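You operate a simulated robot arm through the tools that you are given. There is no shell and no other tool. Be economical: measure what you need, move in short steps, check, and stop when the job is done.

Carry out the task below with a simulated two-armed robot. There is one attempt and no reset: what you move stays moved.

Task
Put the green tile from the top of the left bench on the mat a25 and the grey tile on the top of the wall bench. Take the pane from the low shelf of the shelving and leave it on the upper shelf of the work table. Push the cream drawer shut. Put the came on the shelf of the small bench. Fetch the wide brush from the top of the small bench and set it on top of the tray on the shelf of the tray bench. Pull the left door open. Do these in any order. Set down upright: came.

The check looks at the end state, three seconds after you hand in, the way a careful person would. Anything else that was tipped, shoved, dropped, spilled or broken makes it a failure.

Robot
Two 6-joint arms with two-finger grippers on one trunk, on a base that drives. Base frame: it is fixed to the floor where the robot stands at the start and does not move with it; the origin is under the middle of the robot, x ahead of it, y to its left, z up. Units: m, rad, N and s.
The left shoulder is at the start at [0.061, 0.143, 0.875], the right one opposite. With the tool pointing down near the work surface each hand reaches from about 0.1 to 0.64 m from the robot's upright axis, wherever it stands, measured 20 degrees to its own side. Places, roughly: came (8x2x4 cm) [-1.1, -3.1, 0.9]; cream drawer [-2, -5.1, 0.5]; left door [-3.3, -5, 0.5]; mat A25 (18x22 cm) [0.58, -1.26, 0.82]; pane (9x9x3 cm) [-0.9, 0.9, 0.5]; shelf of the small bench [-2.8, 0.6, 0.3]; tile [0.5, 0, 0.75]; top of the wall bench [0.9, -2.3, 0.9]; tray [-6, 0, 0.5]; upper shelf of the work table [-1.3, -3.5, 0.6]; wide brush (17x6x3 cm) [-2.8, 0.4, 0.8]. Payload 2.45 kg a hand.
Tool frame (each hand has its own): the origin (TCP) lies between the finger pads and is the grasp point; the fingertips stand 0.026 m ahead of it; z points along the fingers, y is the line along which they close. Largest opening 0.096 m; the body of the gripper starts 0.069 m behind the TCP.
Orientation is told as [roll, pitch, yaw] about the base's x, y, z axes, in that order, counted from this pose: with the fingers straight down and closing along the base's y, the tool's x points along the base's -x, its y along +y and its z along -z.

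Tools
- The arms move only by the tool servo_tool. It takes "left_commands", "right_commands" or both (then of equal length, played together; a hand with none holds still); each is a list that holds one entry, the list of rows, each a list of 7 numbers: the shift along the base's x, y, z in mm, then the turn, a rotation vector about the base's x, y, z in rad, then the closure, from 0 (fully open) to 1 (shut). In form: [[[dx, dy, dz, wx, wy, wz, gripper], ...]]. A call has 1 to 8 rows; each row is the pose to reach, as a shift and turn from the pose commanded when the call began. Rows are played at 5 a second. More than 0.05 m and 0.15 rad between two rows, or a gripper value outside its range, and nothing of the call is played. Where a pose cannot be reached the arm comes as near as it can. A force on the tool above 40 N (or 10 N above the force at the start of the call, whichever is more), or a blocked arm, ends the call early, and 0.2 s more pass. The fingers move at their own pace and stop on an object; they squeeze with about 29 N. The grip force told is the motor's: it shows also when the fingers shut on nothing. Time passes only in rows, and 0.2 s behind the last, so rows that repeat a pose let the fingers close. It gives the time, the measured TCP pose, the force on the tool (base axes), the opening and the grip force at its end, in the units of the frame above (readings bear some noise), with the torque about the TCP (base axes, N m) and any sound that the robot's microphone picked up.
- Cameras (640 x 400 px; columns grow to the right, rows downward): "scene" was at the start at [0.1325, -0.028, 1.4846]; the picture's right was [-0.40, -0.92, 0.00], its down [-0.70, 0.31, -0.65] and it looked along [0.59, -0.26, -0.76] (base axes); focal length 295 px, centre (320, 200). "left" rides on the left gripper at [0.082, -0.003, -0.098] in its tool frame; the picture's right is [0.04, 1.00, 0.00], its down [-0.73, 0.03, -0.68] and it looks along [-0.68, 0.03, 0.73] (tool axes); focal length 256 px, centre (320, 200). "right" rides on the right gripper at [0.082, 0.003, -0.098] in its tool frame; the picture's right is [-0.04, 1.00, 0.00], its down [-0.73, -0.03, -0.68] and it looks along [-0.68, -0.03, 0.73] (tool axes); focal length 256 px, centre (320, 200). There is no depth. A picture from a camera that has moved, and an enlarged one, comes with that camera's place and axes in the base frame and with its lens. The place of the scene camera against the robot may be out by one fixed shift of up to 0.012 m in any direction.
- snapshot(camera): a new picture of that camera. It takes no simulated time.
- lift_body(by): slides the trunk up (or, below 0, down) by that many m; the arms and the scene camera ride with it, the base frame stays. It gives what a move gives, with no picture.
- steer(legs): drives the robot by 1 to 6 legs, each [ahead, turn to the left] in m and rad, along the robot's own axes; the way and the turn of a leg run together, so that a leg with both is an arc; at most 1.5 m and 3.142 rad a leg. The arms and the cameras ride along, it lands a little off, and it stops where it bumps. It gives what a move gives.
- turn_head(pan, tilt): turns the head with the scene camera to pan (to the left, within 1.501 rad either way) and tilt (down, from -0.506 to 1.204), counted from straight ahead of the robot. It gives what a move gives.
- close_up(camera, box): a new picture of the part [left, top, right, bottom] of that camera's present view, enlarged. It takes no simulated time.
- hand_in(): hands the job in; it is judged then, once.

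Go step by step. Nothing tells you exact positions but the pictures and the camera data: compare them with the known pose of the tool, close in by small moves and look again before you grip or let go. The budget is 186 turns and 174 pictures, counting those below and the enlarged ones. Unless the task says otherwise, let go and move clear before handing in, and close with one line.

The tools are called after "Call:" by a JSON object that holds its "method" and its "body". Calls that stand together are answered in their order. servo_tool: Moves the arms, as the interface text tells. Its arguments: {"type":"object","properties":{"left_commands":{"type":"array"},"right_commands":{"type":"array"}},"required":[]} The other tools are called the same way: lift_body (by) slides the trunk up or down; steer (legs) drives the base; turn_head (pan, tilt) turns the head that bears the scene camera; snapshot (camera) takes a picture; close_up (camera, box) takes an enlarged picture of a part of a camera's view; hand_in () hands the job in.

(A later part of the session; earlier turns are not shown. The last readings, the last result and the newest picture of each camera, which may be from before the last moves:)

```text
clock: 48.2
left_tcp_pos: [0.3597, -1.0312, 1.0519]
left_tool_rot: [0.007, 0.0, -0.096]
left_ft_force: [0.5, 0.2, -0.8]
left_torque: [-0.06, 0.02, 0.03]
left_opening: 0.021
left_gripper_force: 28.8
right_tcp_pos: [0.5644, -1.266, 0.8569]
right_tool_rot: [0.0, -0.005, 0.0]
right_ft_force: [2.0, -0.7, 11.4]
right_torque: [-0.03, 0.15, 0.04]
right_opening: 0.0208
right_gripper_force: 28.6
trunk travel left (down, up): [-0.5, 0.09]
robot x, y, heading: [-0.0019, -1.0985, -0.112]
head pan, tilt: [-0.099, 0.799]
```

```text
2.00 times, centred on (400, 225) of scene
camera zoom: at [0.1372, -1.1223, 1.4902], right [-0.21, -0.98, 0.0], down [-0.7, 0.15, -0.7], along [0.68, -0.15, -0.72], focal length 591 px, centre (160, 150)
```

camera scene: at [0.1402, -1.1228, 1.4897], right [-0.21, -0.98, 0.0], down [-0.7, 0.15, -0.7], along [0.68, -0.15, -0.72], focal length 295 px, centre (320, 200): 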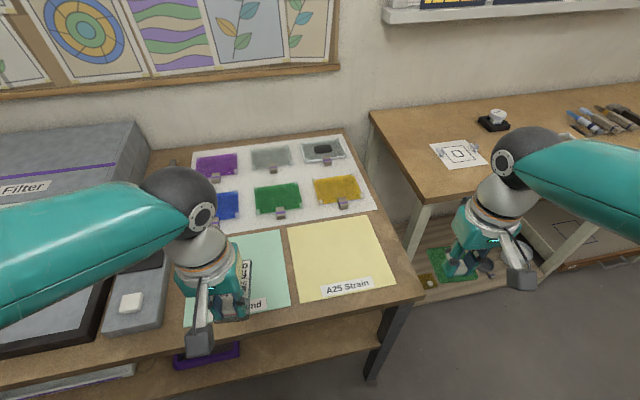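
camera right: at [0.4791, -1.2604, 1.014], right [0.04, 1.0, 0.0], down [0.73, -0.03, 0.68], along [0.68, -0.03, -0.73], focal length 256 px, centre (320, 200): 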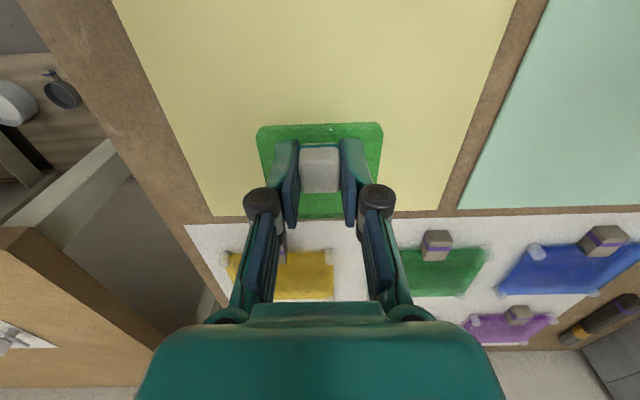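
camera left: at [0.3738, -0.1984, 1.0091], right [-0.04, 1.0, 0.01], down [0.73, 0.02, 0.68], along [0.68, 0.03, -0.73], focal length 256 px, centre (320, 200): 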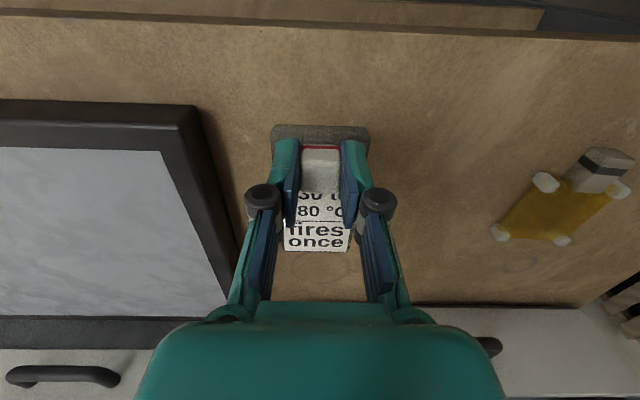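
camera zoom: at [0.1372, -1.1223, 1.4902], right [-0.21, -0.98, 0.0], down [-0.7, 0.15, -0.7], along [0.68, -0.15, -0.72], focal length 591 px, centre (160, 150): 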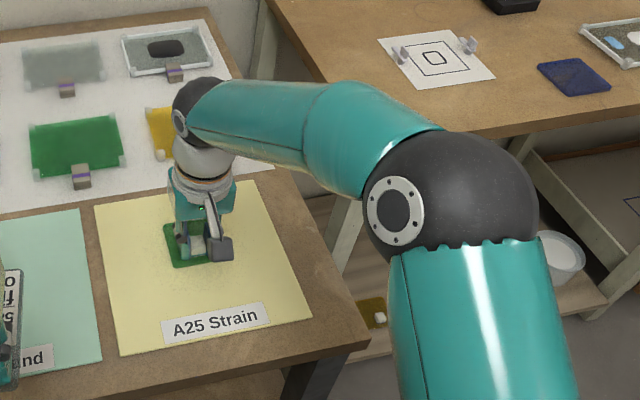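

Same release with shorter steps.

Call:
{"method": "servo_tool", "body": {"right_commands": [[[0, 0, 0, 0, 0, 0, 0.5], [0, 0, 0, 0, 0, 0, 0.5], [0, 0, 25, 0, 0, 0, 0.5], [0, 0, 60, 0, 0, 0, 0.5], [-35, -15, 75, 0, 0, 0, 0.5], [-70, -30, 95, 0, 0, 0, 0.5], [-105, -45, 115, 0, 0, -0.1, 0.5], [-140, -60, 125, 0, 0, -0.1, 0.5]]]}}

Call:
{"method": "close_up", "body": {"camera": "scene", "box": [240, 130, 560, 320]}}

```text
clock: 50.0
left_tcp_pos: [0.3597, -1.0312, 1.0531]
left_tool_rot: [0.007, -0.001, -0.097]
left_ft_force: [0.1, -1.0, 0.5]
left_torque: [0.0, 0.01, 0.0]
left_opening: 0.0211
left_gripper_force: 28.8
right_tcp_pos: [0.423, -1.3262, 0.9785]
right_tool_rot: [0.0, 0.0, -0.1]
right_ft_force: [-0.8, 0.3, -0.9]
right_torque: [0.0, 0.01, 0.0]
right_opening: 0.048
right_gripper_force: 0.0
trunk travel left (down, up): [-0.5, 0.09]
robot x, y, heading: [-0.0027, -1.1028, -0.112]
head pan, tilt: [-0.099, 0.799]
```

```text
2.00 times, centred on (400, 225) of scene
camera zoom: at [0.1367, -1.1227, 1.4901], right [-0.21, -0.98, 0.0], down [-0.7, 0.15, -0.7], along [0.68, -0.15, -0.72], focal length 591 px, centre (160, 150)
```

zoom: 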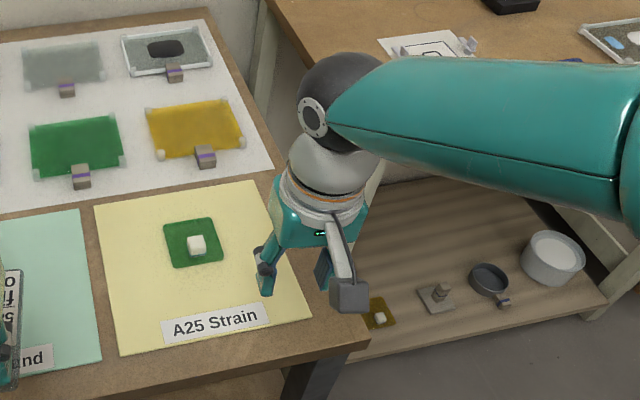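

The green tile rests on A25. On the wall bench's lower shelf I see another knobbed grey plate, so I zoom to be sure which is the "grey tile".

Call:
{"method": "close_up", "body": {"camera": "scene", "box": [410, 240, 540, 320]}}

Call:
{"method": "close_up", "body": {"camera": "scene", "box": [80, 260, 260, 370]}}

```text
4.92 times, centred on (475, 280) of scene
camera zoom: at [0.1367, -1.1227, 1.4901], right [-0.21, -0.98, 0.0], down [-0.7, 0.15, -0.7], along [0.68, -0.15, -0.72], focal length 1454 px, centre (-443, -194)
```

zoom: 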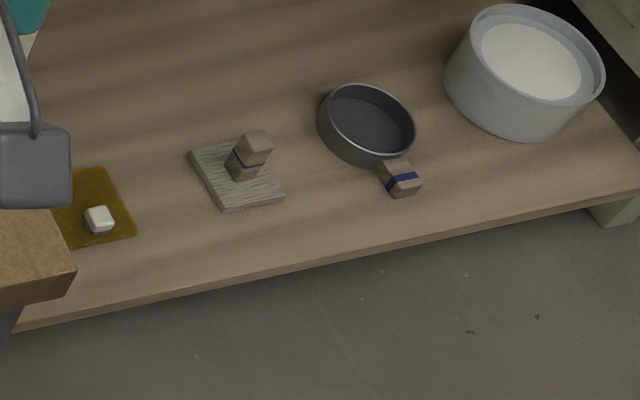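

```text
3.56 times, centred on (170, 315) of scene
camera zoom: at [0.1367, -1.1227, 1.4901], right [-0.21, -0.98, 0.0], down [-0.7, 0.15, -0.7], along [0.68, -0.15, -0.72], focal length 1050 px, centre (853, -209)
```

zoom: 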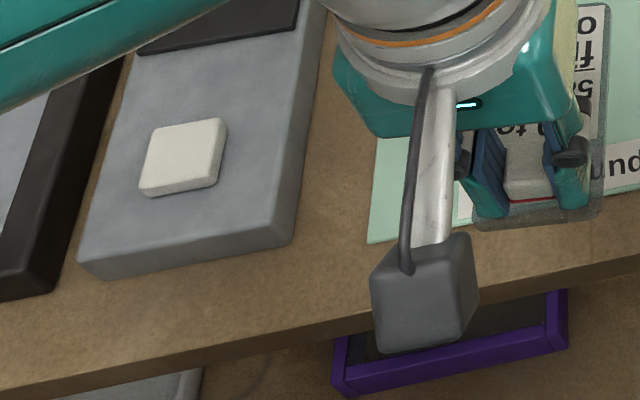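

That object is a float with a handle, not a tile. Before placing the labelled grey tile I'll also check the dark knobbed plate seen earlier on the table behind; I drive toward the wall bench and look from there.

Call:
{"method": "steer", "body": {"legs": [[0, -1.7], [0.25, 0], [0, 0.25], [0.55, 0]]}}

Call:
{"method": "turn_head", "body": {"pan": -1.3, "tilt": 0.55}}

Call:
{"method": "snapshot", "body": {"camera": "scene"}}

Call:
{"method": "turn_head", "body": {"pan": 0.9, "tilt": 0.6}}

Call:
{"method": "snapshot", "body": {"camera": "scene"}}

```text
clock: 54.1
left_tcp_pos: [0.1072, -1.4635, 1.0537]
left_tool_rot: [0.008, 0.002, -1.56]
left_ft_force: [-0.5, -0.4, -0.6]
left_torque: [0.05, -0.04, 0.02]
left_opening: 0.0209
left_gripper_force: 28.5
right_tcp_pos: [-0.1798, -1.5571, 0.9784]
right_tool_rot: [0.001, 0.0, -1.561]
right_ft_force: [-1.0, -0.4, -0.3]
right_torque: [-0.01, -0.05, -0.04]
right_opening: 0.0479
right_gripper_force: 0.1
trunk travel left (down, up): [-0.5, 0.09]
robot x, y, heading: [0.0563, -1.1038, -1.606]
head pan, tilt: [-0.099, 0.799]
stopped in leg 1: the robot was blocked; the commanded pose is now the measured one
```

```text
clock: 55.5
left_tcp_pos: [0.1096, -1.4613, 1.0538]
left_tool_rot: [0.006, 0.0, -1.559]
left_ft_force: [0.7, 0.1, -0.8]
left_torque: [0.04, -0.03, -0.01]
left_opening: 0.0211
left_gripper_force: 28.5
right_tcp_pos: [-0.1776, -1.557, 0.9812]
right_tool_rot: [0.001, 0.0, -1.563]
right_ft_force: [0.1, 0.2, -0.4]
right_torque: [0.01, 0.0, -0.02]
right_opening: 0.0478
right_gripper_force: 0.1
trunk travel left (down, up): [-0.5, 0.09]
robot x, y, heading: [0.0559, -1.1056, -1.603]
head pan, tilt: [-1.3, 0.55]
```

```text
137 pictures are left
camera scene: at [-0.0345, -1.1845, 1.5113], right [-0.23, 0.97, 0.0], down [0.51, 0.12, -0.85], along [-0.83, -0.2, -0.52], focal length 295 px, centre (320, 200)
```

scene: 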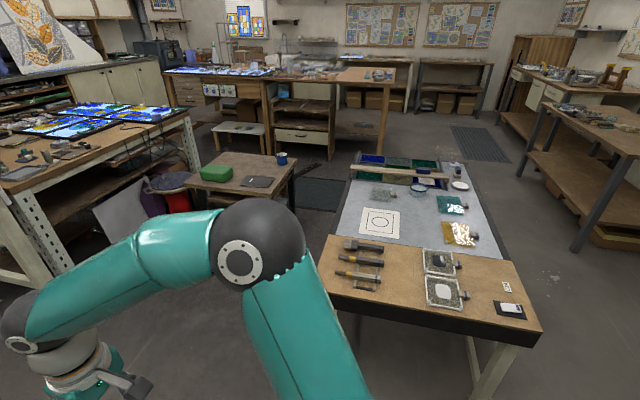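

```text
clock: 57.5
left_tcp_pos: [0.1096, -1.4613, 1.0545]
left_tool_rot: [0.007, -0.001, -1.56]
left_ft_force: [0.3, -0.7, -0.6]
left_torque: [0.05, 0.0, 0.01]
left_opening: 0.0212
left_gripper_force: 29.0
right_tcp_pos: [-0.176, -1.5565, 0.9809]
right_tool_rot: [0.001, 0.001, -1.561]
right_ft_force: [0.5, -0.8, -0.5]
right_torque: [0.01, 0.03, -0.02]
right_opening: 0.0482
right_gripper_force: 0.0
trunk travel left (down, up): [-0.5, 0.09]
robot x, y, heading: [0.0535, -1.1082, -1.607]
head pan, tilt: [0.901, 0.6]
```

```text
136 pictures are left
camera scene: at [0.12, -1.2209, 1.5068], right [-0.65, -0.76, 0.0], down [-0.43, 0.37, -0.82], along [0.63, -0.54, -0.57], focal length 295 px, centre (320, 200)
```

scene: 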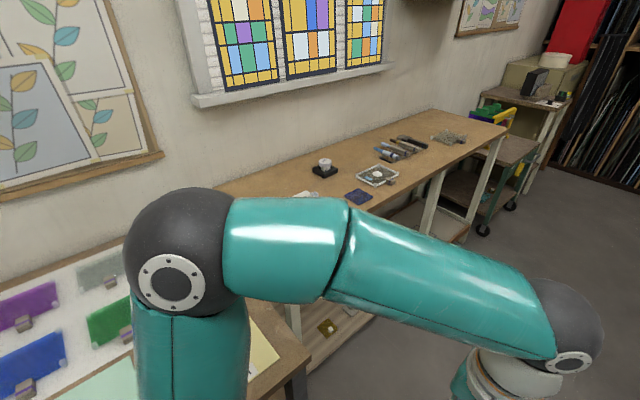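

Let me double-check that dark plate on the table behind with a zoom.

Call:
{"method": "turn_head", "body": {"pan": -1.45, "tilt": 0.6}}

Call:
{"method": "close_up", "body": {"camera": "scene", "box": [380, 220, 500, 310]}}

Call:
{"method": "close_up", "body": {"camera": "scene", "box": [100, 0, 420, 180]}}

```text
clock: 59.7
left_tcp_pos: [0.1097, -1.4613, 1.0535]
left_tool_rot: [0.006, 0.0, -1.558]
left_ft_force: [-0.1, 0.8, -0.7]
left_torque: [0.03, 0.0, 0.02]
left_opening: 0.0212
left_gripper_force: 28.8
right_tcp_pos: [-0.1774, -1.5557, 0.9812]
right_tool_rot: [0.0, 0.001, -1.562]
right_ft_force: [0.1, -0.5, 0.3]
right_torque: [0.0, 0.03, 0.0]
right_opening: 0.0483
right_gripper_force: 0.0
trunk travel left (down, up): [-0.5, 0.09]
robot x, y, heading: [0.0538, -1.1045, -1.603]
head pan, tilt: [-1.45, 0.6]
```

```text
4.44 times, centred on (440, 265) of scene
camera zoom: at [-0.0353, -1.1711, 1.5068], right [-0.08, 1.0, 0.0], down [0.56, 0.05, -0.83], along [-0.82, -0.07, -0.56], focal length 1313 px, centre (-213, -89)
```

zoom: 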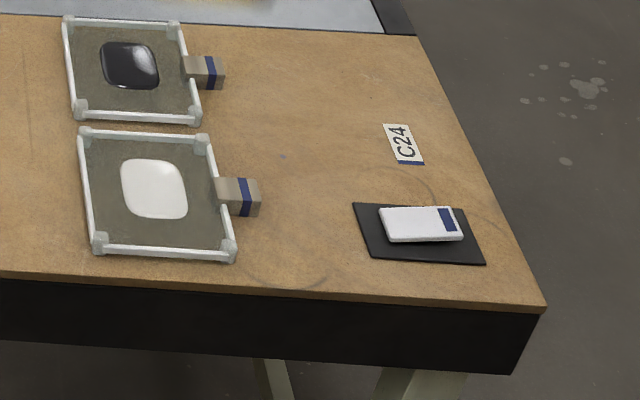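

```text
2.00 times, centred on (260, 90) of scene
camera zoom: at [-0.0353, -1.1711, 1.5068], right [-0.08, 1.0, 0.0], down [0.56, 0.05, -0.83], along [-0.82, -0.07, -0.56], focal length 591 px, centre (440, 420)
```

zoom: 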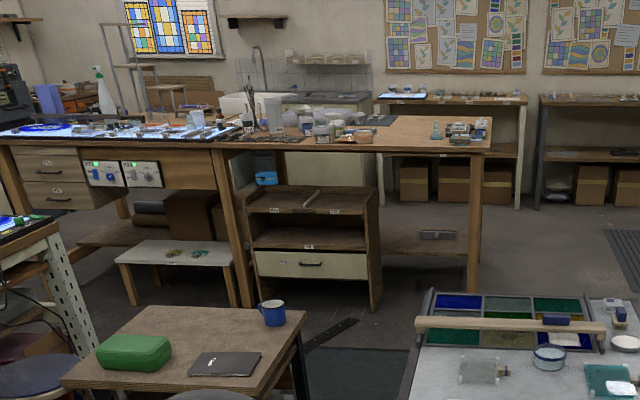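

That's not a tile, so the one in hand is the grey tile. I continue to the wall bench.

Call:
{"method": "steer", "body": {"legs": [[0, -0.5], [0.35, 0], [0, 0.53], [0.5, 0]]}}

Call:
{"method": "turn_head", "body": {"pan": 0.6, "tilt": 0.7}}

Call:
{"method": "snapshot", "body": {"camera": "scene"}}

```text
clock: 67.9
left_tcp_pos: [-0.069, -2.2661, 1.0543]
left_tool_rot: [0.007, 0.0, -1.538]
left_ft_force: [-0.7, 0.0, -1.2]
left_torque: [0.07, 0.02, 0.0]
left_opening: 0.0212
left_gripper_force: 29.4
right_tcp_pos: [-0.353, -2.3667, 0.981]
right_tool_rot: [0.0, 0.0, -1.539]
right_ft_force: [0.0, -0.4, -0.3]
right_torque: [0.02, -0.03, 0.01]
right_opening: 0.048
right_gripper_force: 0.1
trunk travel left (down, up): [-0.5, 0.09]
robot x, y, heading: [-0.1316, -1.9089, -1.592]
head pan, tilt: [-1.45, 0.6]
```

```text
clock: 69.8
left_tcp_pos: [-0.07, -2.2638, 1.0541]
left_tool_rot: [0.008, 0.0, -1.537]
left_ft_force: [0.1, 0.4, -0.1]
left_torque: [0.05, 0.0, 0.02]
left_opening: 0.0211
left_gripper_force: 29.1
right_tcp_pos: [-0.3538, -2.3657, 0.9803]
right_tool_rot: [0.0, 0.0, -1.539]
right_ft_force: [-0.1, 0.0, -0.4]
right_torque: [0.0, -0.01, 0.04]
right_opening: 0.0481
right_gripper_force: 0.0
trunk travel left (down, up): [-0.5, 0.09]
robot x, y, heading: [-0.1297, -1.906, -1.59]
head pan, tilt: [0.6, 0.7]
```

```text
133 pictures are left
camera scene: at [-0.083, -2.0381, 1.4982], right [-0.83, -0.55, 0.0], down [-0.35, 0.54, -0.76], along [0.42, -0.64, -0.64], focal length 295 px, centre (320, 200)
```

scene: 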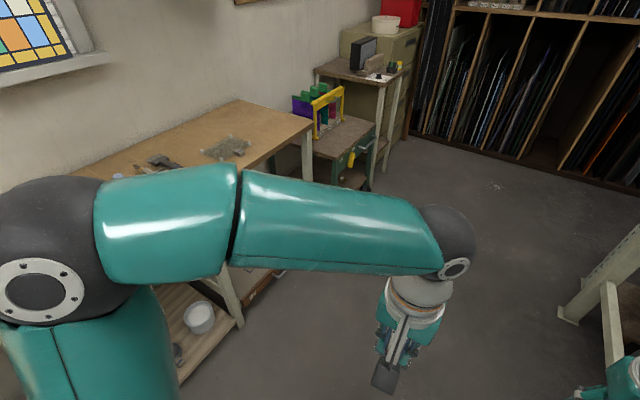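

I turn to face the wall bench and look.

Call:
{"method": "steer", "body": {"legs": [[0, 1.59], [0.12, 0]]}}

Call:
{"method": "turn_head", "body": {"pan": 0.0, "tilt": 0.75}}

Call:
{"method": "snapshot", "body": {"camera": "scene"}}

```text
clock: 74.0
left_tcp_pos: [0.2352, -1.882, 1.0543]
left_tool_rot: [0.003, -0.001, -0.064]
left_ft_force: [0.9, -0.3, -1.1]
left_torque: [-0.05, 0.01, 0.05]
left_opening: 0.021
left_gripper_force: 28.7
right_tcp_pos: [0.3098, -2.1757, 0.9811]
right_tool_rot: [-0.003, 0.0, -0.065]
right_ft_force: [0.5, 0.4, -0.1]
right_torque: [-0.06, 0.0, 0.02]
right_opening: 0.048
right_gripper_force: 0.0
trunk travel left (down, up): [-0.5, 0.09]
robot x, y, heading: [-0.132, -1.9679, -0.083]
head pan, tilt: [0.6, 0.7]
stopped in leg 1: the robot was blocked; the commanded pose is now the measured one
```

```text
clock: 75.0
left_tcp_pos: [0.236, -1.8852, 1.0557]
left_tool_rot: [0.008, -0.001, -0.062]
left_ft_force: [-0.2, 0.6, 0.0]
left_torque: [-0.02, 0.02, 0.0]
left_opening: 0.0211
left_gripper_force: 28.8
right_tcp_pos: [0.3099, -2.1786, 0.9811]
right_tool_rot: [-0.001, -0.001, -0.064]
right_ft_force: [-1.2, -0.2, 0.3]
right_torque: [0.02, 0.01, 0.03]
right_opening: 0.0483
right_gripper_force: 0.1
trunk travel left (down, up): [-0.5, 0.09]
robot x, y, heading: [-0.1341, -1.9631, -0.082]
head pan, tilt: [0.0, 0.75]
```

```text
132 pictures are left
camera scene: at [0.0126, -1.9748, 1.4939], right [-0.08, -1.0, 0.0], down [-0.68, 0.05, -0.73], along [0.73, -0.06, -0.68], focal length 295 px, centre (320, 200)
```

scene: 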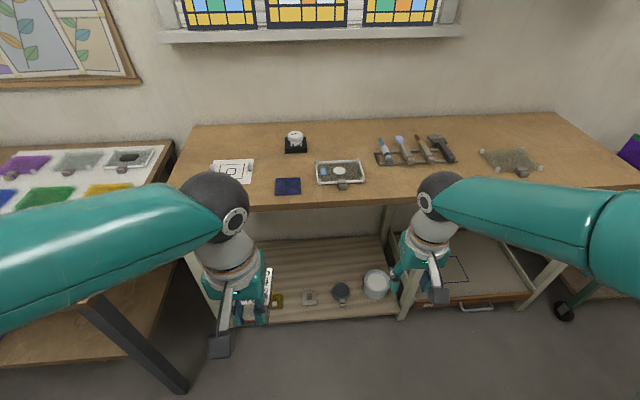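

The free spot on the wall bench is in front of the tools, near (0.66–0.76, −2.3). I drive to stand before it.

Call:
{"method": "steer", "body": {"legs": [[0, -0.95], [0.45, 0], [0, 1.03]]}}

Call:
{"method": "snapshot", "body": {"camera": "scene"}}

```text
clock: 83.5
left_tcp_pos: [0.4589, -2.2437, 1.0552]
left_tool_rot: [0.007, 0.002, 0.022]
left_ft_force: [-0.4, -0.7, -0.5]
left_torque: [0.01, 0.05, -0.02]
left_opening: 0.0212
left_gripper_force: 29.1
right_tcp_pos: [0.557, -2.5291, 0.9804]
right_tool_rot: [0.0, 0.0, 0.02]
right_ft_force: [-0.1, 0.0, -0.9]
right_torque: [0.02, 0.02, 0.03]
right_opening: 0.0481
right_gripper_force: 0.0
trunk travel left (down, up): [-0.5, 0.09]
robot x, y, heading: [0.1018, -2.3814, 0.0]
head pan, tilt: [0.0, 0.75]
```

```text
131 pictures are left
camera scene: at [0.2456, -2.3769, 1.4939], right [0.0, -1.0, 0.0], down [-0.68, 0.0, -0.73], along [0.73, 0.0, -0.68], focal length 295 px, centre (320, 200)
```

scene: 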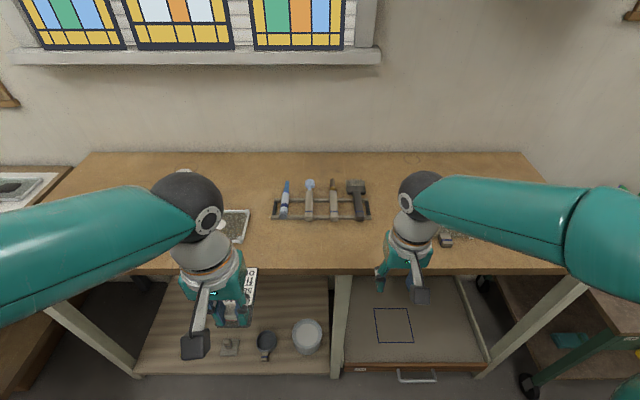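

The spot in front of the tool rack is clear. I bring the grey tile over it.

Call:
{"method": "servo_tool", "body": {"left_commands": [[[42, -15, 0, 0, 0, 0, 1], [84, -30, 0, 0, 0, 0, 1], [126, -45, 0, 0, 0, 0, 1], [168, -60, 0, 0, 0, 0, 1], [206, -76, -15, 0, 0, 0, 1], [206, -76, -40, 0, 0, 0, 1]]]}}

Call:
{"method": "snapshot", "body": {"camera": "left"}}

Call:
{"method": "snapshot", "body": {"camera": "scene"}}

```text
clock: 84.9
left_tcp_pos: [0.6643, -2.3197, 1.0152]
left_tool_rot: [0.007, 0.001, 0.02]
left_ft_force: [0.0, 0.0, -1.3]
left_torque: [-0.01, 0.03, 0.02]
left_opening: 0.021
left_gripper_force: 28.5
right_tcp_pos: [0.5568, -2.5288, 0.9828]
right_tool_rot: [0.001, -0.001, 0.023]
right_ft_force: [0.5, 0.5, 0.3]
right_torque: [-0.01, -0.03, 0.01]
right_opening: 0.0482
right_gripper_force: 0.1
trunk travel left (down, up): [-0.5, 0.09]
robot x, y, heading: [0.0996, -2.3766, -0.0]
head pan, tilt: [0.0, 0.75]
```

```text
130 pictures are left
camera left: at [0.5812, -2.3247, 1.1135], right [-0.06, 1.0, 0.01], down [0.73, 0.04, 0.68], along [0.68, 0.05, -0.73], focal length 256 px, centre (320, 200)
```

left: 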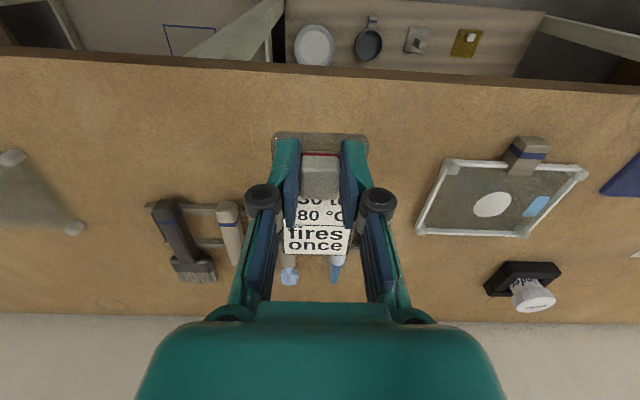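

```text
129 pictures are left
camera scene: at [0.2448, -2.3764, 1.494], right [0.0, -1.0, 0.0], down [-0.68, 0.0, -0.73], along [0.73, 0.0, -0.68], focal length 295 px, centre (320, 200)
```

scene: 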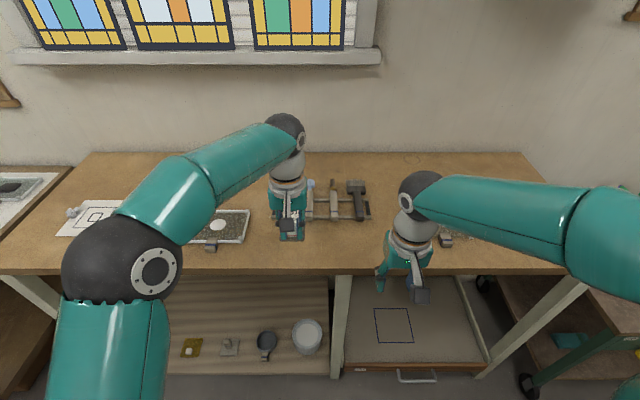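

Geometry confirms the bench top near z=0.90 and clearance to the rack. I lower the tile until contact.

Call:
{"method": "servo_tool", "body": {"left_commands": [[[-4, 0, -30, 0, 0, 0, 1], [-4, 0, -55, 0, 0, 0, 1], [-4, 0, -66, 0, 0, 0, 1], [-4, 0, -70, 0, 0, 0, 1], [-4, 0, -73, 0, 0, 0, 1], [-4, 0, -73, 0, 0, 0, 1]]]}}

Call:
{"method": "snapshot", "body": {"camera": "left"}}

```text
clock: 86.3
left_tcp_pos: [0.662, -2.3182, 0.9427]
left_tool_rot: [0.007, -0.001, 0.019]
left_ft_force: [0.3, -0.5, -1.0]
left_torque: [-0.03, 0.02, 0.0]
left_opening: 0.0213
left_gripper_force: 29.1
right_tcp_pos: [0.557, -2.5295, 0.9826]
right_tool_rot: [0.001, -0.001, 0.021]
right_ft_force: [0.1, -0.4, 0.1]
right_torque: [0.02, -0.03, -0.01]
right_opening: 0.0478
right_gripper_force: 0.1
trunk travel left (down, up): [-0.5, 0.09]
robot x, y, heading: [0.1036, -2.3794, 0.001]
head pan, tilt: [0.0, 0.75]
```

```text
128 pictures are left
camera left: at [0.5783, -2.3247, 1.04], right [-0.06, 1.0, 0.01], down [0.73, 0.04, 0.68], along [0.68, 0.05, -0.73], focal length 256 px, centre (320, 200)
```

left: 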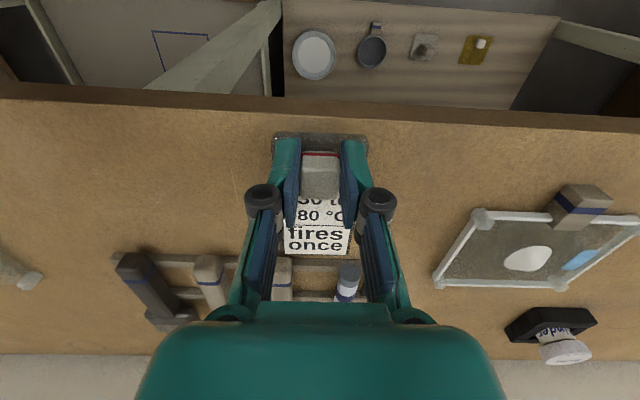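

Not touching yet; I go lower in 3 mm steps.

Call:
{"method": "servo_tool", "body": {"left_commands": [[[-3, 0, -4, 0, 0, 0, 1], [-3, 0, -7, 0, 0, 0, 1], [-3, 0, -10, 0, 0, 0, 1], [-3, 0, -10, 0, 0, 0, 1]]]}}

```text
clock: 87.3
left_tcp_pos: [0.6592, -2.3189, 0.9317]
left_tool_rot: [0.008, 0.0, 0.021]
left_ft_force: [0.1, -0.3, -0.6]
left_torque: [0.0, 0.06, 0.0]
left_opening: 0.021
left_gripper_force: 29.0
right_tcp_pos: [0.5574, -2.5298, 0.9823]
right_tool_rot: [0.001, -0.001, 0.019]
right_ft_force: [0.1, 0.4, -0.4]
right_torque: [0.03, 0.01, 0.01]
right_opening: 0.0478
right_gripper_force: 0.1
trunk travel left (down, up): [-0.5, 0.09]
robot x, y, heading: [0.1027, -2.3782, -0.0]
head pan, tilt: [0.0, 0.75]
```

Call:
{"method": "servo_tool", "body": {"left_commands": [[[0, 0, -4, 0, 0, 0, 1], [0, 0, -7, 0, 0, 0, 1], [0, 0, -10, 0, 0, 0, 1], [0, 0, -10, 0, 0, 0, 1]]]}}

Call:
{"method": "snapshot", "body": {"camera": "left"}}

```text
clock: 88.3
left_tcp_pos: [0.6588, -2.3192, 0.9231]
left_tool_rot: [0.007, -0.001, 0.021]
left_ft_force: [-0.1, 0.1, -1.3]
left_torque: [-0.02, 0.0, -0.01]
left_opening: 0.0212
left_gripper_force: 29.2
right_tcp_pos: [0.5578, -2.5284, 0.9827]
right_tool_rot: [0.0, 0.001, 0.018]
right_ft_force: [-1.0, 0.3, 1.0]
right_torque: [-0.01, 0.02, 0.0]
right_opening: 0.0478
right_gripper_force: 0.0
trunk travel left (down, up): [-0.5, 0.09]
robot x, y, heading: [0.0984, -2.3789, -0.001]
head pan, tilt: [0.0, 0.75]
```

```text
127 pictures are left
camera left: at [0.5754, -2.3248, 1.0205], right [-0.06, 1.0, 0.01], down [0.73, 0.04, 0.68], along [0.68, 0.05, -0.73], focal length 256 px, centre (320, 200)
```

left: 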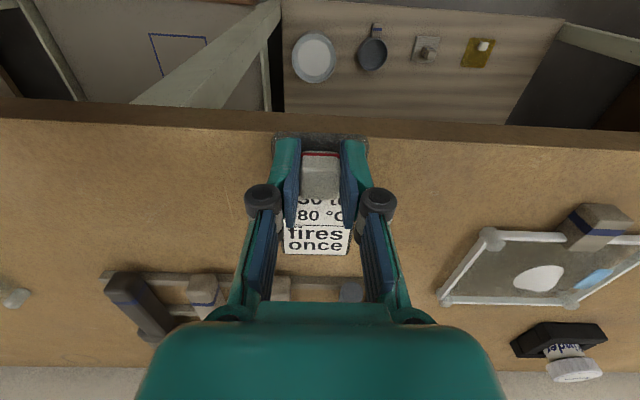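

The tile's near end is at the bench edge (x≈0.644). I shift it 20 mm farther on before lowering.

Call:
{"method": "servo_tool", "body": {"left_commands": [[[8, 0, 6, 0, 0, 0, 1], [20, 0, 6, 0, 0, 0, 1], [20, 0, 0, 0, 0, 0, 1], [20, 0, -4, 0, 0, 0, 1], [20, 0, -7, 0, 0, 0, 1], [20, 0, -10, 0, 0, 0, 1], [20, 0, -10, 0, 0, 0, 1]]]}}

Call:
{"method": "snapshot", "body": {"camera": "left"}}

```text
clock: 89.9
left_tcp_pos: [0.6787, -2.3187, 0.914]
left_tool_rot: [0.005, -0.005, 0.022]
left_ft_force: [1.6, -0.7, 10.5]
left_torque: [-0.06, -0.18, 0.03]
left_opening: 0.021
left_gripper_force: 28.4
right_tcp_pos: [0.5571, -2.5295, 0.9841]
right_tool_rot: [-0.001, -0.003, 0.021]
right_ft_force: [0.1, 0.3, 0.4]
right_torque: [-0.01, 0.02, 0.04]
right_opening: 0.0481
right_gripper_force: 0.0
trunk travel left (down, up): [-0.5, 0.09]
robot x, y, heading: [0.1053, -2.3784, 0.002]
head pan, tilt: [0.0, 0.75]
```

```text
126 pictures are left
camera left: at [0.5952, -2.3245, 1.0119], right [-0.06, 1.0, 0.01], down [0.73, 0.04, 0.68], along [0.68, 0.05, -0.73], focal length 256 px, centre (320, 200)
```

left: 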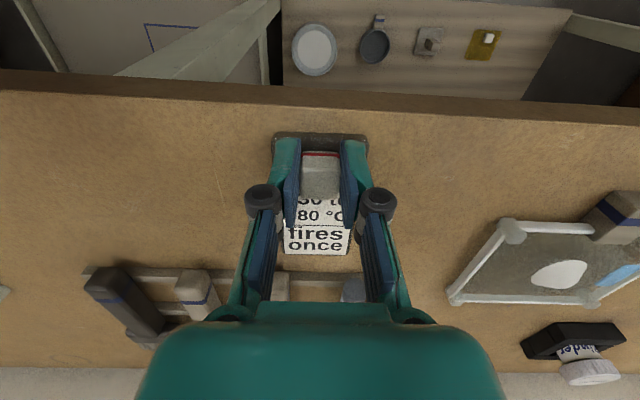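

Contact (10 N), resting fully on the top, short of the rack. I release and rise, then retract.

Call:
{"method": "servo_tool", "body": {"left_commands": [[[0, 0, 0, 0, 0, 0, 0.5], [0, 0, 0, 0, 0, 0, 0.5], [0, 0, 25, 0, 0, 0, 0.5], [0, 0, 60, 0, 0, 0, 0.5], [0, 0, 100, 0, 0, 0, 0.5], [-40, 10, 120, 0, 0, 0, 0.5], [-85, 20, 125, 0, 0, 0, 0.5], [-130, 30, 130, 0, 0, 0, 0.5]]]}}

Call:
{"method": "close_up", "body": {"camera": "scene", "box": [180, 150, 460, 300]}}

```text
clock: 91.7
left_tcp_pos: [0.5466, -2.2879, 1.0439]
left_tool_rot: [0.005, -0.001, 0.021]
left_ft_force: [-0.6, -0.9, 0.5]
left_torque: [0.0, -0.04, 0.0]
left_opening: 0.0481
left_gripper_force: 0.1
right_tcp_pos: [0.5553, -2.5285, 0.9835]
right_tool_rot: [-0.002, -0.001, 0.021]
right_ft_force: [-0.3, 0.2, 0.0]
right_torque: [-0.02, -0.05, 0.01]
right_opening: 0.0479
right_gripper_force: 0.0
trunk travel left (down, up): [-0.5, 0.09]
robot x, y, heading: [0.1011, -2.3783, -0.0]
head pan, tilt: [0.0, 0.75]
```

```text
2.29 times, centred on (320, 225) of scene
camera zoom: at [0.2434, -2.3765, 1.4942], right [0.0, -1.0, 0.0], down [-0.68, 0.0, -0.73], along [0.73, 0.0, -0.68], focal length 675 px, centre (320, 143)
```

zoom: 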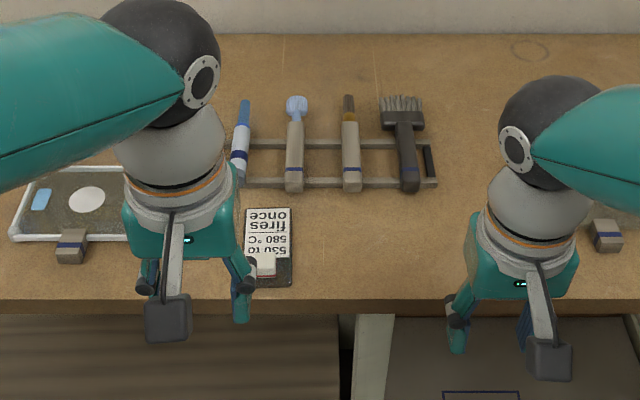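

The grey tile is in place. Next the came: I pull the hands in, back off and turn toward the work table.

Call:
{"method": "servo_tool", "body": {"left_commands": [[[-40, 5, 5, 0, 0, 0, 0.3], [-80, 10, 10, 0, 0, 0, 0.0], [-120, 15, 15, 0, 0, 0, 0]]], "right_commands": [[[-40, 0, 20, 0, 0, 0, 0.3], [-80, 0, 40, 0, 0, 0, 0.0], [-120, 0, 60, 0, 0, 0, 0]]]}}

Call:
{"method": "steer", "body": {"legs": [[-0.15, 0], [0, -2.4]]}}

Call:
{"method": "turn_head", "body": {"pan": 0.0, "tilt": 0.5}}

Call:
{"method": "snapshot", "body": {"camera": "scene"}}

```text
clock: 92.5
left_tcp_pos: [0.426, -2.2743, 1.0586]
left_tool_rot: [0.005, -0.002, 0.02]
left_ft_force: [-0.2, -1.4, -0.5]
left_torque: [0.0, -0.06, 0.01]
left_opening: 0.0961
left_gripper_force: 0.1
right_tcp_pos: [0.4344, -2.5282, 1.0424]
right_tool_rot: [0.001, -0.004, 0.021]
right_ft_force: [0.5, 0.1, -0.4]
right_torque: [-0.01, -0.03, 0.02]
right_opening: 0.096
right_gripper_force: 0.2
trunk travel left (down, up): [-0.5, 0.09]
robot x, y, heading: [0.1021, -2.3795, -0.0]
head pan, tilt: [0.0, 0.75]
```

```text
clock: 97.9
left_tcp_pos: [0.0587, -2.7137, 1.0584]
left_tool_rot: [0.006, 0.0, -1.544]
left_ft_force: [-1.4, -0.2, 0.2]
left_torque: [0.01, -0.03, 0.0]
left_opening: 0.0961
left_gripper_force: 0.2
right_tcp_pos: [-0.196, -2.7232, 1.0409]
right_tool_rot: [0.001, -0.001, -1.545]
right_ft_force: [0.1, -0.7, 0.7]
right_torque: [0.01, -0.03, -0.01]
right_opening: 0.0959
right_gripper_force: 0.1
trunk travel left (down, up): [-0.5, 0.09]
robot x, y, heading: [-0.0058, -2.3781, -1.592]
head pan, tilt: [0.0, 0.75]
stopped in leg 2: the robot was blocked; the commanded pose is now the measured one
```

```text
clock: 98.7
left_tcp_pos: [0.0598, -2.7135, 1.0602]
left_tool_rot: [0.005, -0.001, -1.543]
left_ft_force: [-0.2, -0.5, 0.4]
left_torque: [-0.01, 0.03, 0.02]
left_opening: 0.0964
left_gripper_force: 0.1
right_tcp_pos: [-0.1929, -2.7216, 1.0416]
right_tool_rot: [-0.001, -0.001, -1.546]
right_ft_force: [0.4, 0.4, -1.0]
right_torque: [-0.01, 0.03, 0.02]
right_opening: 0.0962
right_gripper_force: 0.1
trunk travel left (down, up): [-0.5, 0.09]
robot x, y, heading: [-0.0006, -2.3813, -1.588]
head pan, tilt: [0.0, 0.499]
```

```text
124 pictures are left
camera scene: at [-0.005, -2.531, 1.5158], right [-1.0, 0.02, 0.0], down [0.01, 0.48, -0.88], along [-0.02, -0.88, -0.48], focal length 295 px, centre (320, 200)
```

scene: 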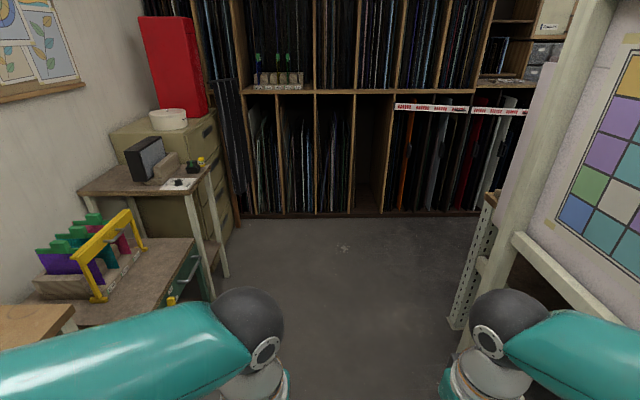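

Long single turns seem to stop early, so I'll use shorter ones. I turn further right to see the work table.

Call:
{"method": "steer", "body": {"legs": [[0, -0.6]]}}

Call:
{"method": "turn_head", "body": {"pan": -0.3, "tilt": 0.5}}

Call:
{"method": "snapshot", "body": {"camera": "scene"}}

```text
clock: 101.0
left_tcp_pos: [-0.1354, -2.6902, 1.06]
left_tool_rot: [0.005, -0.002, -2.141]
left_ft_force: [1.0, 0.6, -0.7]
left_torque: [0.0, 0.0, -0.02]
left_opening: 0.0959
left_gripper_force: 0.0
right_tcp_pos: [-0.3515, -2.5555, 1.0427]
right_tool_rot: [0.002, 0.0, -2.143]
right_ft_force: [0.3, -0.5, 0.0]
right_torque: [0.01, -0.05, 0.02]
right_opening: 0.0959
right_gripper_force: 0.0
trunk travel left (down, up): [-0.5, 0.09]
robot x, y, heading: [0.0157, -2.3889, -2.198]
head pan, tilt: [0.0, 0.499]
```

```text
clock: 101.8
left_tcp_pos: [-0.1351, -2.6899, 1.0589]
left_tool_rot: [0.005, -0.003, -2.142]
left_ft_force: [0.5, 0.7, 0.1]
left_torque: [0.0, -0.02, 0.0]
left_opening: 0.096
left_gripper_force: 0.0
right_tcp_pos: [-0.3503, -2.5566, 1.0423]
right_tool_rot: [-0.001, 0.0, -2.143]
right_ft_force: [0.5, -0.3, -0.2]
right_torque: [0.03, 0.03, 0.01]
right_opening: 0.0959
right_gripper_force: 0.2
trunk travel left (down, up): [-0.5, 0.09]
robot x, y, heading: [0.0101, -2.393, -2.189]
head pan, tilt: [-0.3, 0.499]
```

```text
123 pictures are left
camera scene: at [-0.0932, -2.4936, 1.5159], right [-0.61, 0.8, 0.0], down [0.38, 0.29, -0.88], along [-0.7, -0.53, -0.48], focal length 295 px, centre (320, 200)
```

scene: 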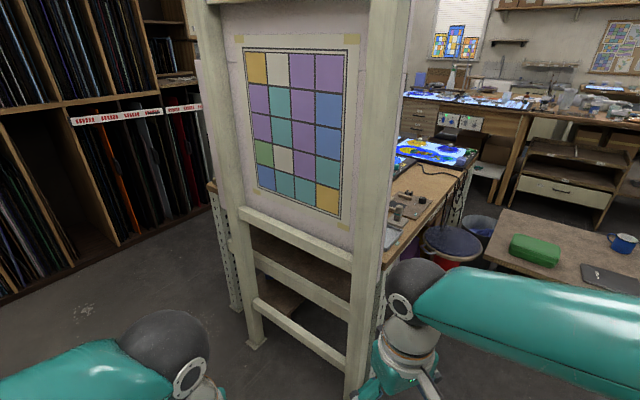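

The work table's long front edge faces +y at about y≈-2.9, with the came near (-1.1,-3.1). I drive west along it and turn to face it.

Call:
{"method": "steer", "body": {"legs": [[0, -0.5], [0, -0.5], [1.0, 0], [0, 0.8]]}}

Call:
{"method": "turn_head", "body": {"pan": 0.5, "tilt": 0.6}}

Call:
{"method": "snapshot", "body": {"camera": "scene"}}

```text
clock: 112.6
left_tcp_pos: [-1.1987, -2.5951, 1.0588]
left_tool_rot: [0.005, -0.001, -2.349]
left_ft_force: [1.6, 1.1, -0.8]
left_torque: [0.0, -0.02, 0.0]
left_opening: 0.0962
left_gripper_force: 0.0
right_tcp_pos: [-1.3812, -2.4177, 1.0425]
right_tool_rot: [-0.001, -0.001, -2.348]
right_ft_force: [0.1, -0.6, 0.1]
right_torque: [0.01, -0.05, 0.0]
right_opening: 0.0961
right_gripper_force: 0.0
trunk travel left (down, up): [-0.5, 0.09]
robot x, y, heading: [-1.0086, -2.312, -2.392]
head pan, tilt: [-0.3, 0.499]
```

```text
clock: 113.7
left_tcp_pos: [-1.1978, -2.595, 1.0601]
left_tool_rot: [0.005, -0.001, -2.348]
left_ft_force: [-0.3, 0.0, -1.4]
left_torque: [0.0, 0.01, 0.04]
left_opening: 0.0958
left_gripper_force: 0.1
right_tcp_pos: [-1.381, -2.4182, 1.0433]
right_tool_rot: [0.0, 0.001, -2.349]
right_ft_force: [0.2, -0.7, 0.6]
right_torque: [-0.04, -0.01, 0.01]
right_opening: 0.0962
right_gripper_force: 0.1
trunk travel left (down, up): [-0.5, 0.09]
robot x, y, heading: [-1.0123, -2.3139, -2.397]
head pan, tilt: [0.499, 0.6]
```

```text
122 pictures are left
camera scene: at [-1.0823, -2.4346, 1.5069], right [-0.95, 0.32, 0.0], down [0.18, 0.53, -0.83], along [-0.27, -0.78, -0.56], focal length 295 px, centre (320, 200)
```

scene: 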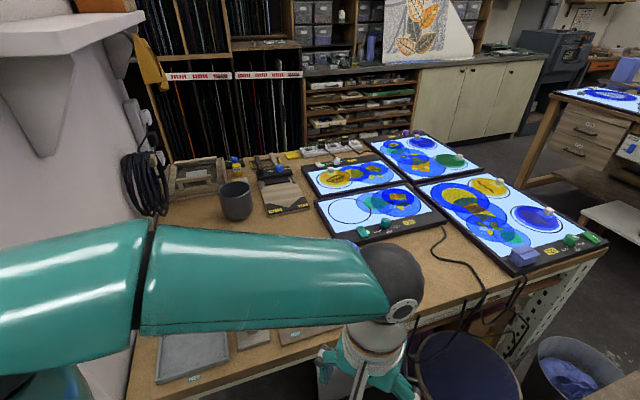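

I finish turning to face the table and look down at it.

Call:
{"method": "steer", "body": {"legs": [[0, 0.82]]}}

Call:
{"method": "turn_head", "body": {"pan": 0.0, "tilt": 0.75}}

Call:
{"method": "snapshot", "body": {"camera": "scene"}}

```text
clock: 116.5
left_tcp_pos: [-0.9318, -2.6435, 1.0601]
left_tool_rot: [0.007, 0.002, -1.524]
left_ft_force: [0.1, -0.5, 0.4]
left_torque: [0.0, 0.03, -0.01]
left_opening: 0.096
left_gripper_force: 0.0
right_tcp_pos: [-1.1855, -2.6576, 1.042]
right_tool_rot: [0.0, -0.001, -1.524]
right_ft_force: [0.7, -1.0, 0.1]
right_torque: [0.02, 0.01, 0.0]
right_opening: 0.0962
right_gripper_force: 0.1
trunk travel left (down, up): [-0.5, 0.09]
robot x, y, heading: [-1.0341, -2.3168, -1.582]
head pan, tilt: [0.499, 0.6]
```

```text
clock: 117.5
left_tcp_pos: [-0.9313, -2.6435, 1.0601]
left_tool_rot: [0.005, 0.001, -1.524]
left_ft_force: [-0.6, 0.1, 0.4]
left_torque: [0.01, 0.0, 0.05]
left_opening: 0.096
left_gripper_force: 0.0
right_tcp_pos: [-1.184, -2.6582, 1.0442]
right_tool_rot: [0.0, -0.002, -1.526]
right_ft_force: [-0.2, -0.4, 0.8]
right_torque: [-0.02, 0.02, 0.0]
right_opening: 0.0961
right_gripper_force: 0.0
trunk travel left (down, up): [-0.5, 0.09]
robot x, y, heading: [-1.039, -2.3136, -1.582]
head pan, tilt: [0.0, 0.75]
```

```text
121 pictures are left
camera scene: at [-1.0351, -2.4543, 1.494], right [-1.0, 0.01, 0.0], down [0.01, 0.68, -0.73], along [-0.01, -0.73, -0.68], focal length 295 px, centre (320, 200)
```

scene: 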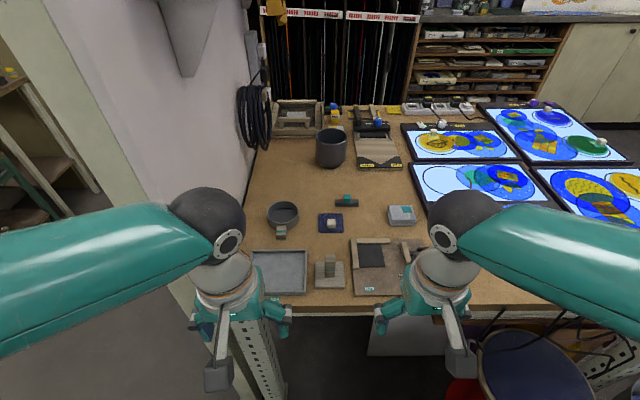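

Call:
{"method": "close_up", "body": {"camera": "scene", "box": [230, 180, 440, 310]}}

Call:
{"method": "close_up", "body": {"camera": "scene", "box": [240, 70, 500, 210]}}

```text
3.05 times, centred on (335, 245) of scene
camera zoom: at [-1.0351, -2.4543, 1.494], right [-1.0, 0.01, 0.0], down [0.01, 0.68, -0.73], along [-0.01, -0.73, -0.68], focal length 900 px, centre (274, 63)
```

zoom: 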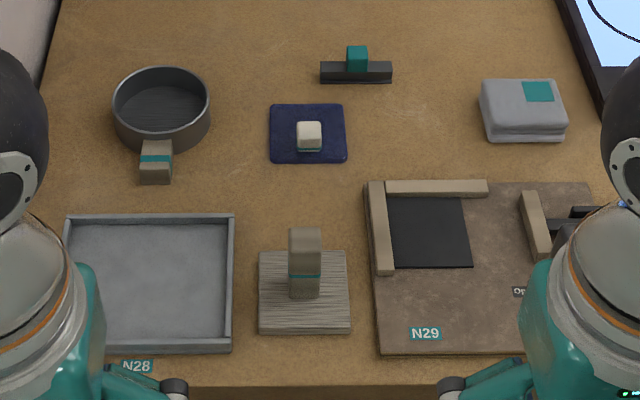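

```text
2.46 times, centred on (370, 140) of scene
camera zoom: at [-1.0351, -2.4543, 1.494], right [-1.0, 0.01, 0.0], down [0.01, 0.68, -0.73], along [-0.01, -0.73, -0.68], focal length 727 px, centre (197, 348)
```

zoom: 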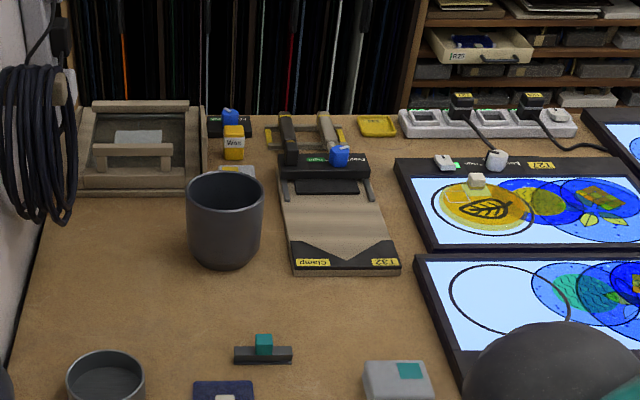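

The came is the dark bar with the teal knob at about (-1.12,-3.09). I'll leave it until I've seen the small bench's shelf; first I go around the east end to the drawer and doors on the south side.

Call:
{"method": "steer", "body": {"legs": [[0, 0.8], [0, 0.78], [1.0, 0], [0, -0.8], [0, -0.78], [1.4, 0]]}}

Call:
{"method": "turn_head", "body": {"pan": -0.7, "tilt": 0.4}}

Call:
{"method": "snapshot", "body": {"camera": "scene"}}

```text
clock: 122.8
left_tcp_pos: [-0.7054, -2.2036, 1.0599]
left_tool_rot: [0.003, 0.001, 0.051]
left_ft_force: [0.1, 0.3, -0.7]
left_torque: [-0.04, -0.01, -0.04]
left_opening: 0.096
left_gripper_force: 0.1
right_tcp_pos: [-0.6889, -2.4591, 1.0458]
right_tool_rot: [-0.003, -0.003, 0.051]
right_ft_force: [-0.4, 0.7, 0.1]
right_torque: [-0.03, -0.02, 0.02]
right_opening: 0.0958
right_gripper_force: 0.1
trunk travel left (down, up): [-0.5, 0.09]
robot x, y, heading: [-1.0336, -2.3617, -0.021]
head pan, tilt: [0.0, 0.75]
stopped in leg 3: the robot was blocked; the commanded pose is now the measured one
```

```text
clock: 123.8
left_tcp_pos: [-0.7048, -2.209, 1.0608]
left_tool_rot: [0.007, 0.0, 0.049]
left_ft_force: [0.5, -0.6, 0.3]
left_torque: [0.04, 0.03, -0.01]
left_opening: 0.0959
left_gripper_force: 0.0
right_tcp_pos: [-0.6892, -2.4623, 1.0452]
right_tool_rot: [0.0, 0.0, 0.049]
right_ft_force: [-0.5, -0.3, -0.9]
right_torque: [0.02, -0.02, 0.01]
right_opening: 0.0958
right_gripper_force: 0.0
trunk travel left (down, up): [-0.5, 0.09]
robot x, y, heading: [-1.0309, -2.3565, -0.023]
head pan, tilt: [-0.7, 0.4]
```

```text
118 pictures are left
camera scene: at [-0.9024, -2.4204, 1.525], right [-0.66, -0.75, 0.0], down [-0.29, 0.26, -0.92], along [0.69, -0.61, -0.39], focal length 295 px, centre (320, 200)
```

scene: 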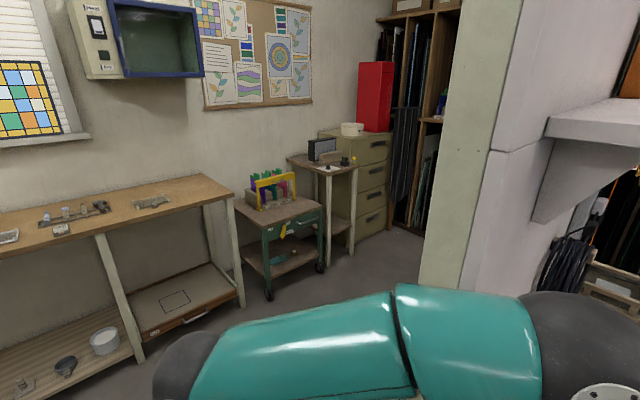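

The right elbow is probably against the easel. I back off, swing away, and retry.

Call:
{"method": "steer", "body": {"legs": [[-0.15, 0], [0, 0.6], [0.5, 0], [0, -0.6], [0.65, 0]]}}

```text
clock: 134.8
left_tcp_pos: [0.2166, -1.9303, 1.0607]
left_tool_rot: [0.007, 0.002, 0.056]
left_ft_force: [-0.7, -0.6, 0.3]
left_torque: [0.0, 0.02, 0.0]
left_opening: 0.0958
left_gripper_force: 0.2
right_tcp_pos: [0.2341, -2.1826, 1.0441]
right_tool_rot: [0.001, 0.0, 0.057]
right_ft_force: [0.1, 0.6, -0.8]
right_torque: [-0.03, 0.04, -0.05]
right_opening: 0.0958
right_gripper_force: 0.1
trunk travel left (down, up): [-0.5, 0.09]
robot x, y, heading: [-0.1125, -2.0911, -0.008]
head pan, tilt: [-0.7, 0.4]
```

Call:
{"method": "steer", "body": {"legs": [[0.15, 0], [0, -0.8], [0, -0.76], [1.1, 0], [1.1, 0]]}}

Call:
{"method": "turn_head", "body": {"pan": -1.0, "tilt": 0.4}}

Call:
{"method": "snapshot", "body": {"camera": "scene"}}

```text
clock: 141.1
left_tcp_pos: [0.1903, -2.4217, 1.0617]
left_tool_rot: [0.009, 0.0, -1.521]
left_ft_force: [-0.2, 0.0, -0.9]
left_torque: [-0.02, -0.07, 0.01]
left_opening: 0.0958
left_gripper_force: 0.1
right_tcp_pos: [-0.0635, -2.4374, 1.0455]
right_tool_rot: [0.005, -0.002, -1.521]
right_ft_force: [-0.3, -0.6, 0.1]
right_torque: [0.03, -0.09, 0.02]
right_opening: 0.0961
right_gripper_force: 0.1
trunk travel left (down, up): [-0.5, 0.09]
robot x, y, heading: [0.083, -2.0949, -1.57]
head pan, tilt: [-0.7, 0.4]
stopped in leg 4: the robot was blocked; the commanded pose is now the measured one
```

```text
clock: 141.9
left_tcp_pos: [0.1938, -2.4218, 1.0631]
left_tool_rot: [0.007, -0.001, -1.518]
left_ft_force: [0.3, -0.3, 0.1]
left_torque: [0.0, -0.01, -0.02]
left_opening: 0.0959
left_gripper_force: 0.1
right_tcp_pos: [-0.062, -2.4371, 1.045]
right_tool_rot: [0.0, -0.003, -1.518]
right_ft_force: [0.2, -0.1, -0.2]
right_torque: [-0.01, -0.01, -0.01]
right_opening: 0.096
right_gripper_force: 0.1
trunk travel left (down, up): [-0.5, 0.09]
robot x, y, heading: [0.081, -2.0919, -1.569]
head pan, tilt: [-1.0, 0.4]
```

```text
117 pictures are left
camera scene: at [0.0044, -2.2002, 1.525], right [-0.54, 0.84, 0.0], down [0.33, 0.21, -0.92], along [-0.78, -0.5, -0.39], focal length 295 px, centre (320, 200)
```

scene: 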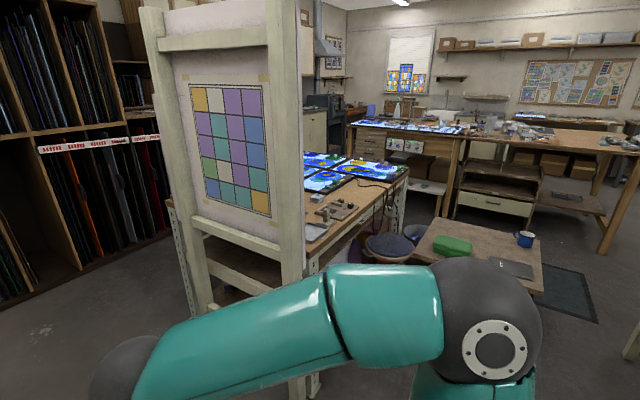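

Nothing is near; these "blocks" seem to arise from slip accumulated in long turns, and the command resets afterwards. I simply go on.

Call:
{"method": "steer", "body": {"legs": [[0, -0.05], [1.1, 0], [1.1, 0]]}}

Call:
{"method": "turn_head", "body": {"pan": -1.2, "tilt": 0.4}}

Call:
{"method": "snapshot", "body": {"camera": "scene"}}

```text
clock: 153.4
left_tcp_pos: [0.0588, -4.645, 1.0618]
left_tool_rot: [0.007, 0.0, -1.564]
left_ft_force: [-0.1, 0.0, -0.2]
left_torque: [0.02, -0.01, -0.02]
left_opening: 0.0961
left_gripper_force: 0.0
right_tcp_pos: [-0.1957, -4.6495, 1.0462]
right_tool_rot: [-0.001, -0.003, -1.565]
right_ft_force: [-0.8, -0.3, -0.7]
right_torque: [0.01, 0.01, -0.01]
right_opening: 0.096
right_gripper_force: 0.2
trunk travel left (down, up): [-0.5, 0.09]
robot x, y, heading: [-0.0343, -4.3114, -1.62]
head pan, tilt: [-1.0, 0.4]
```

```text
clock: 154.2
left_tcp_pos: [0.0592, -4.6462, 1.0618]
left_tool_rot: [0.007, 0.0, -1.564]
left_ft_force: [1.0, -0.5, 0.1]
left_torque: [0.01, 0.02, -0.04]
left_opening: 0.0959
left_gripper_force: 0.0
right_tcp_pos: [-0.1954, -4.6495, 1.046]
right_tool_rot: [0.0, -0.003, -1.564]
right_ft_force: [0.8, 0.0, 0.0]
right_torque: [-0.01, -0.03, 0.0]
right_opening: 0.096
right_gripper_force: 0.1
trunk travel left (down, up): [-0.5, 0.09]
robot x, y, heading: [-0.0393, -4.3078, -1.616]
head pan, tilt: [-1.201, 0.4]
```

```text
116 pictures are left
camera scene: at [-0.1256, -4.3984, 1.5251], right [-0.32, 0.95, 0.0], down [0.37, 0.12, -0.92], along [-0.87, -0.29, -0.39], focal length 295 px, centre (320, 200)
```

scene: 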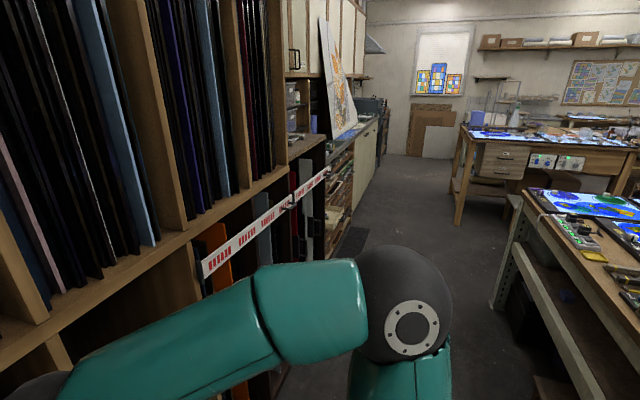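

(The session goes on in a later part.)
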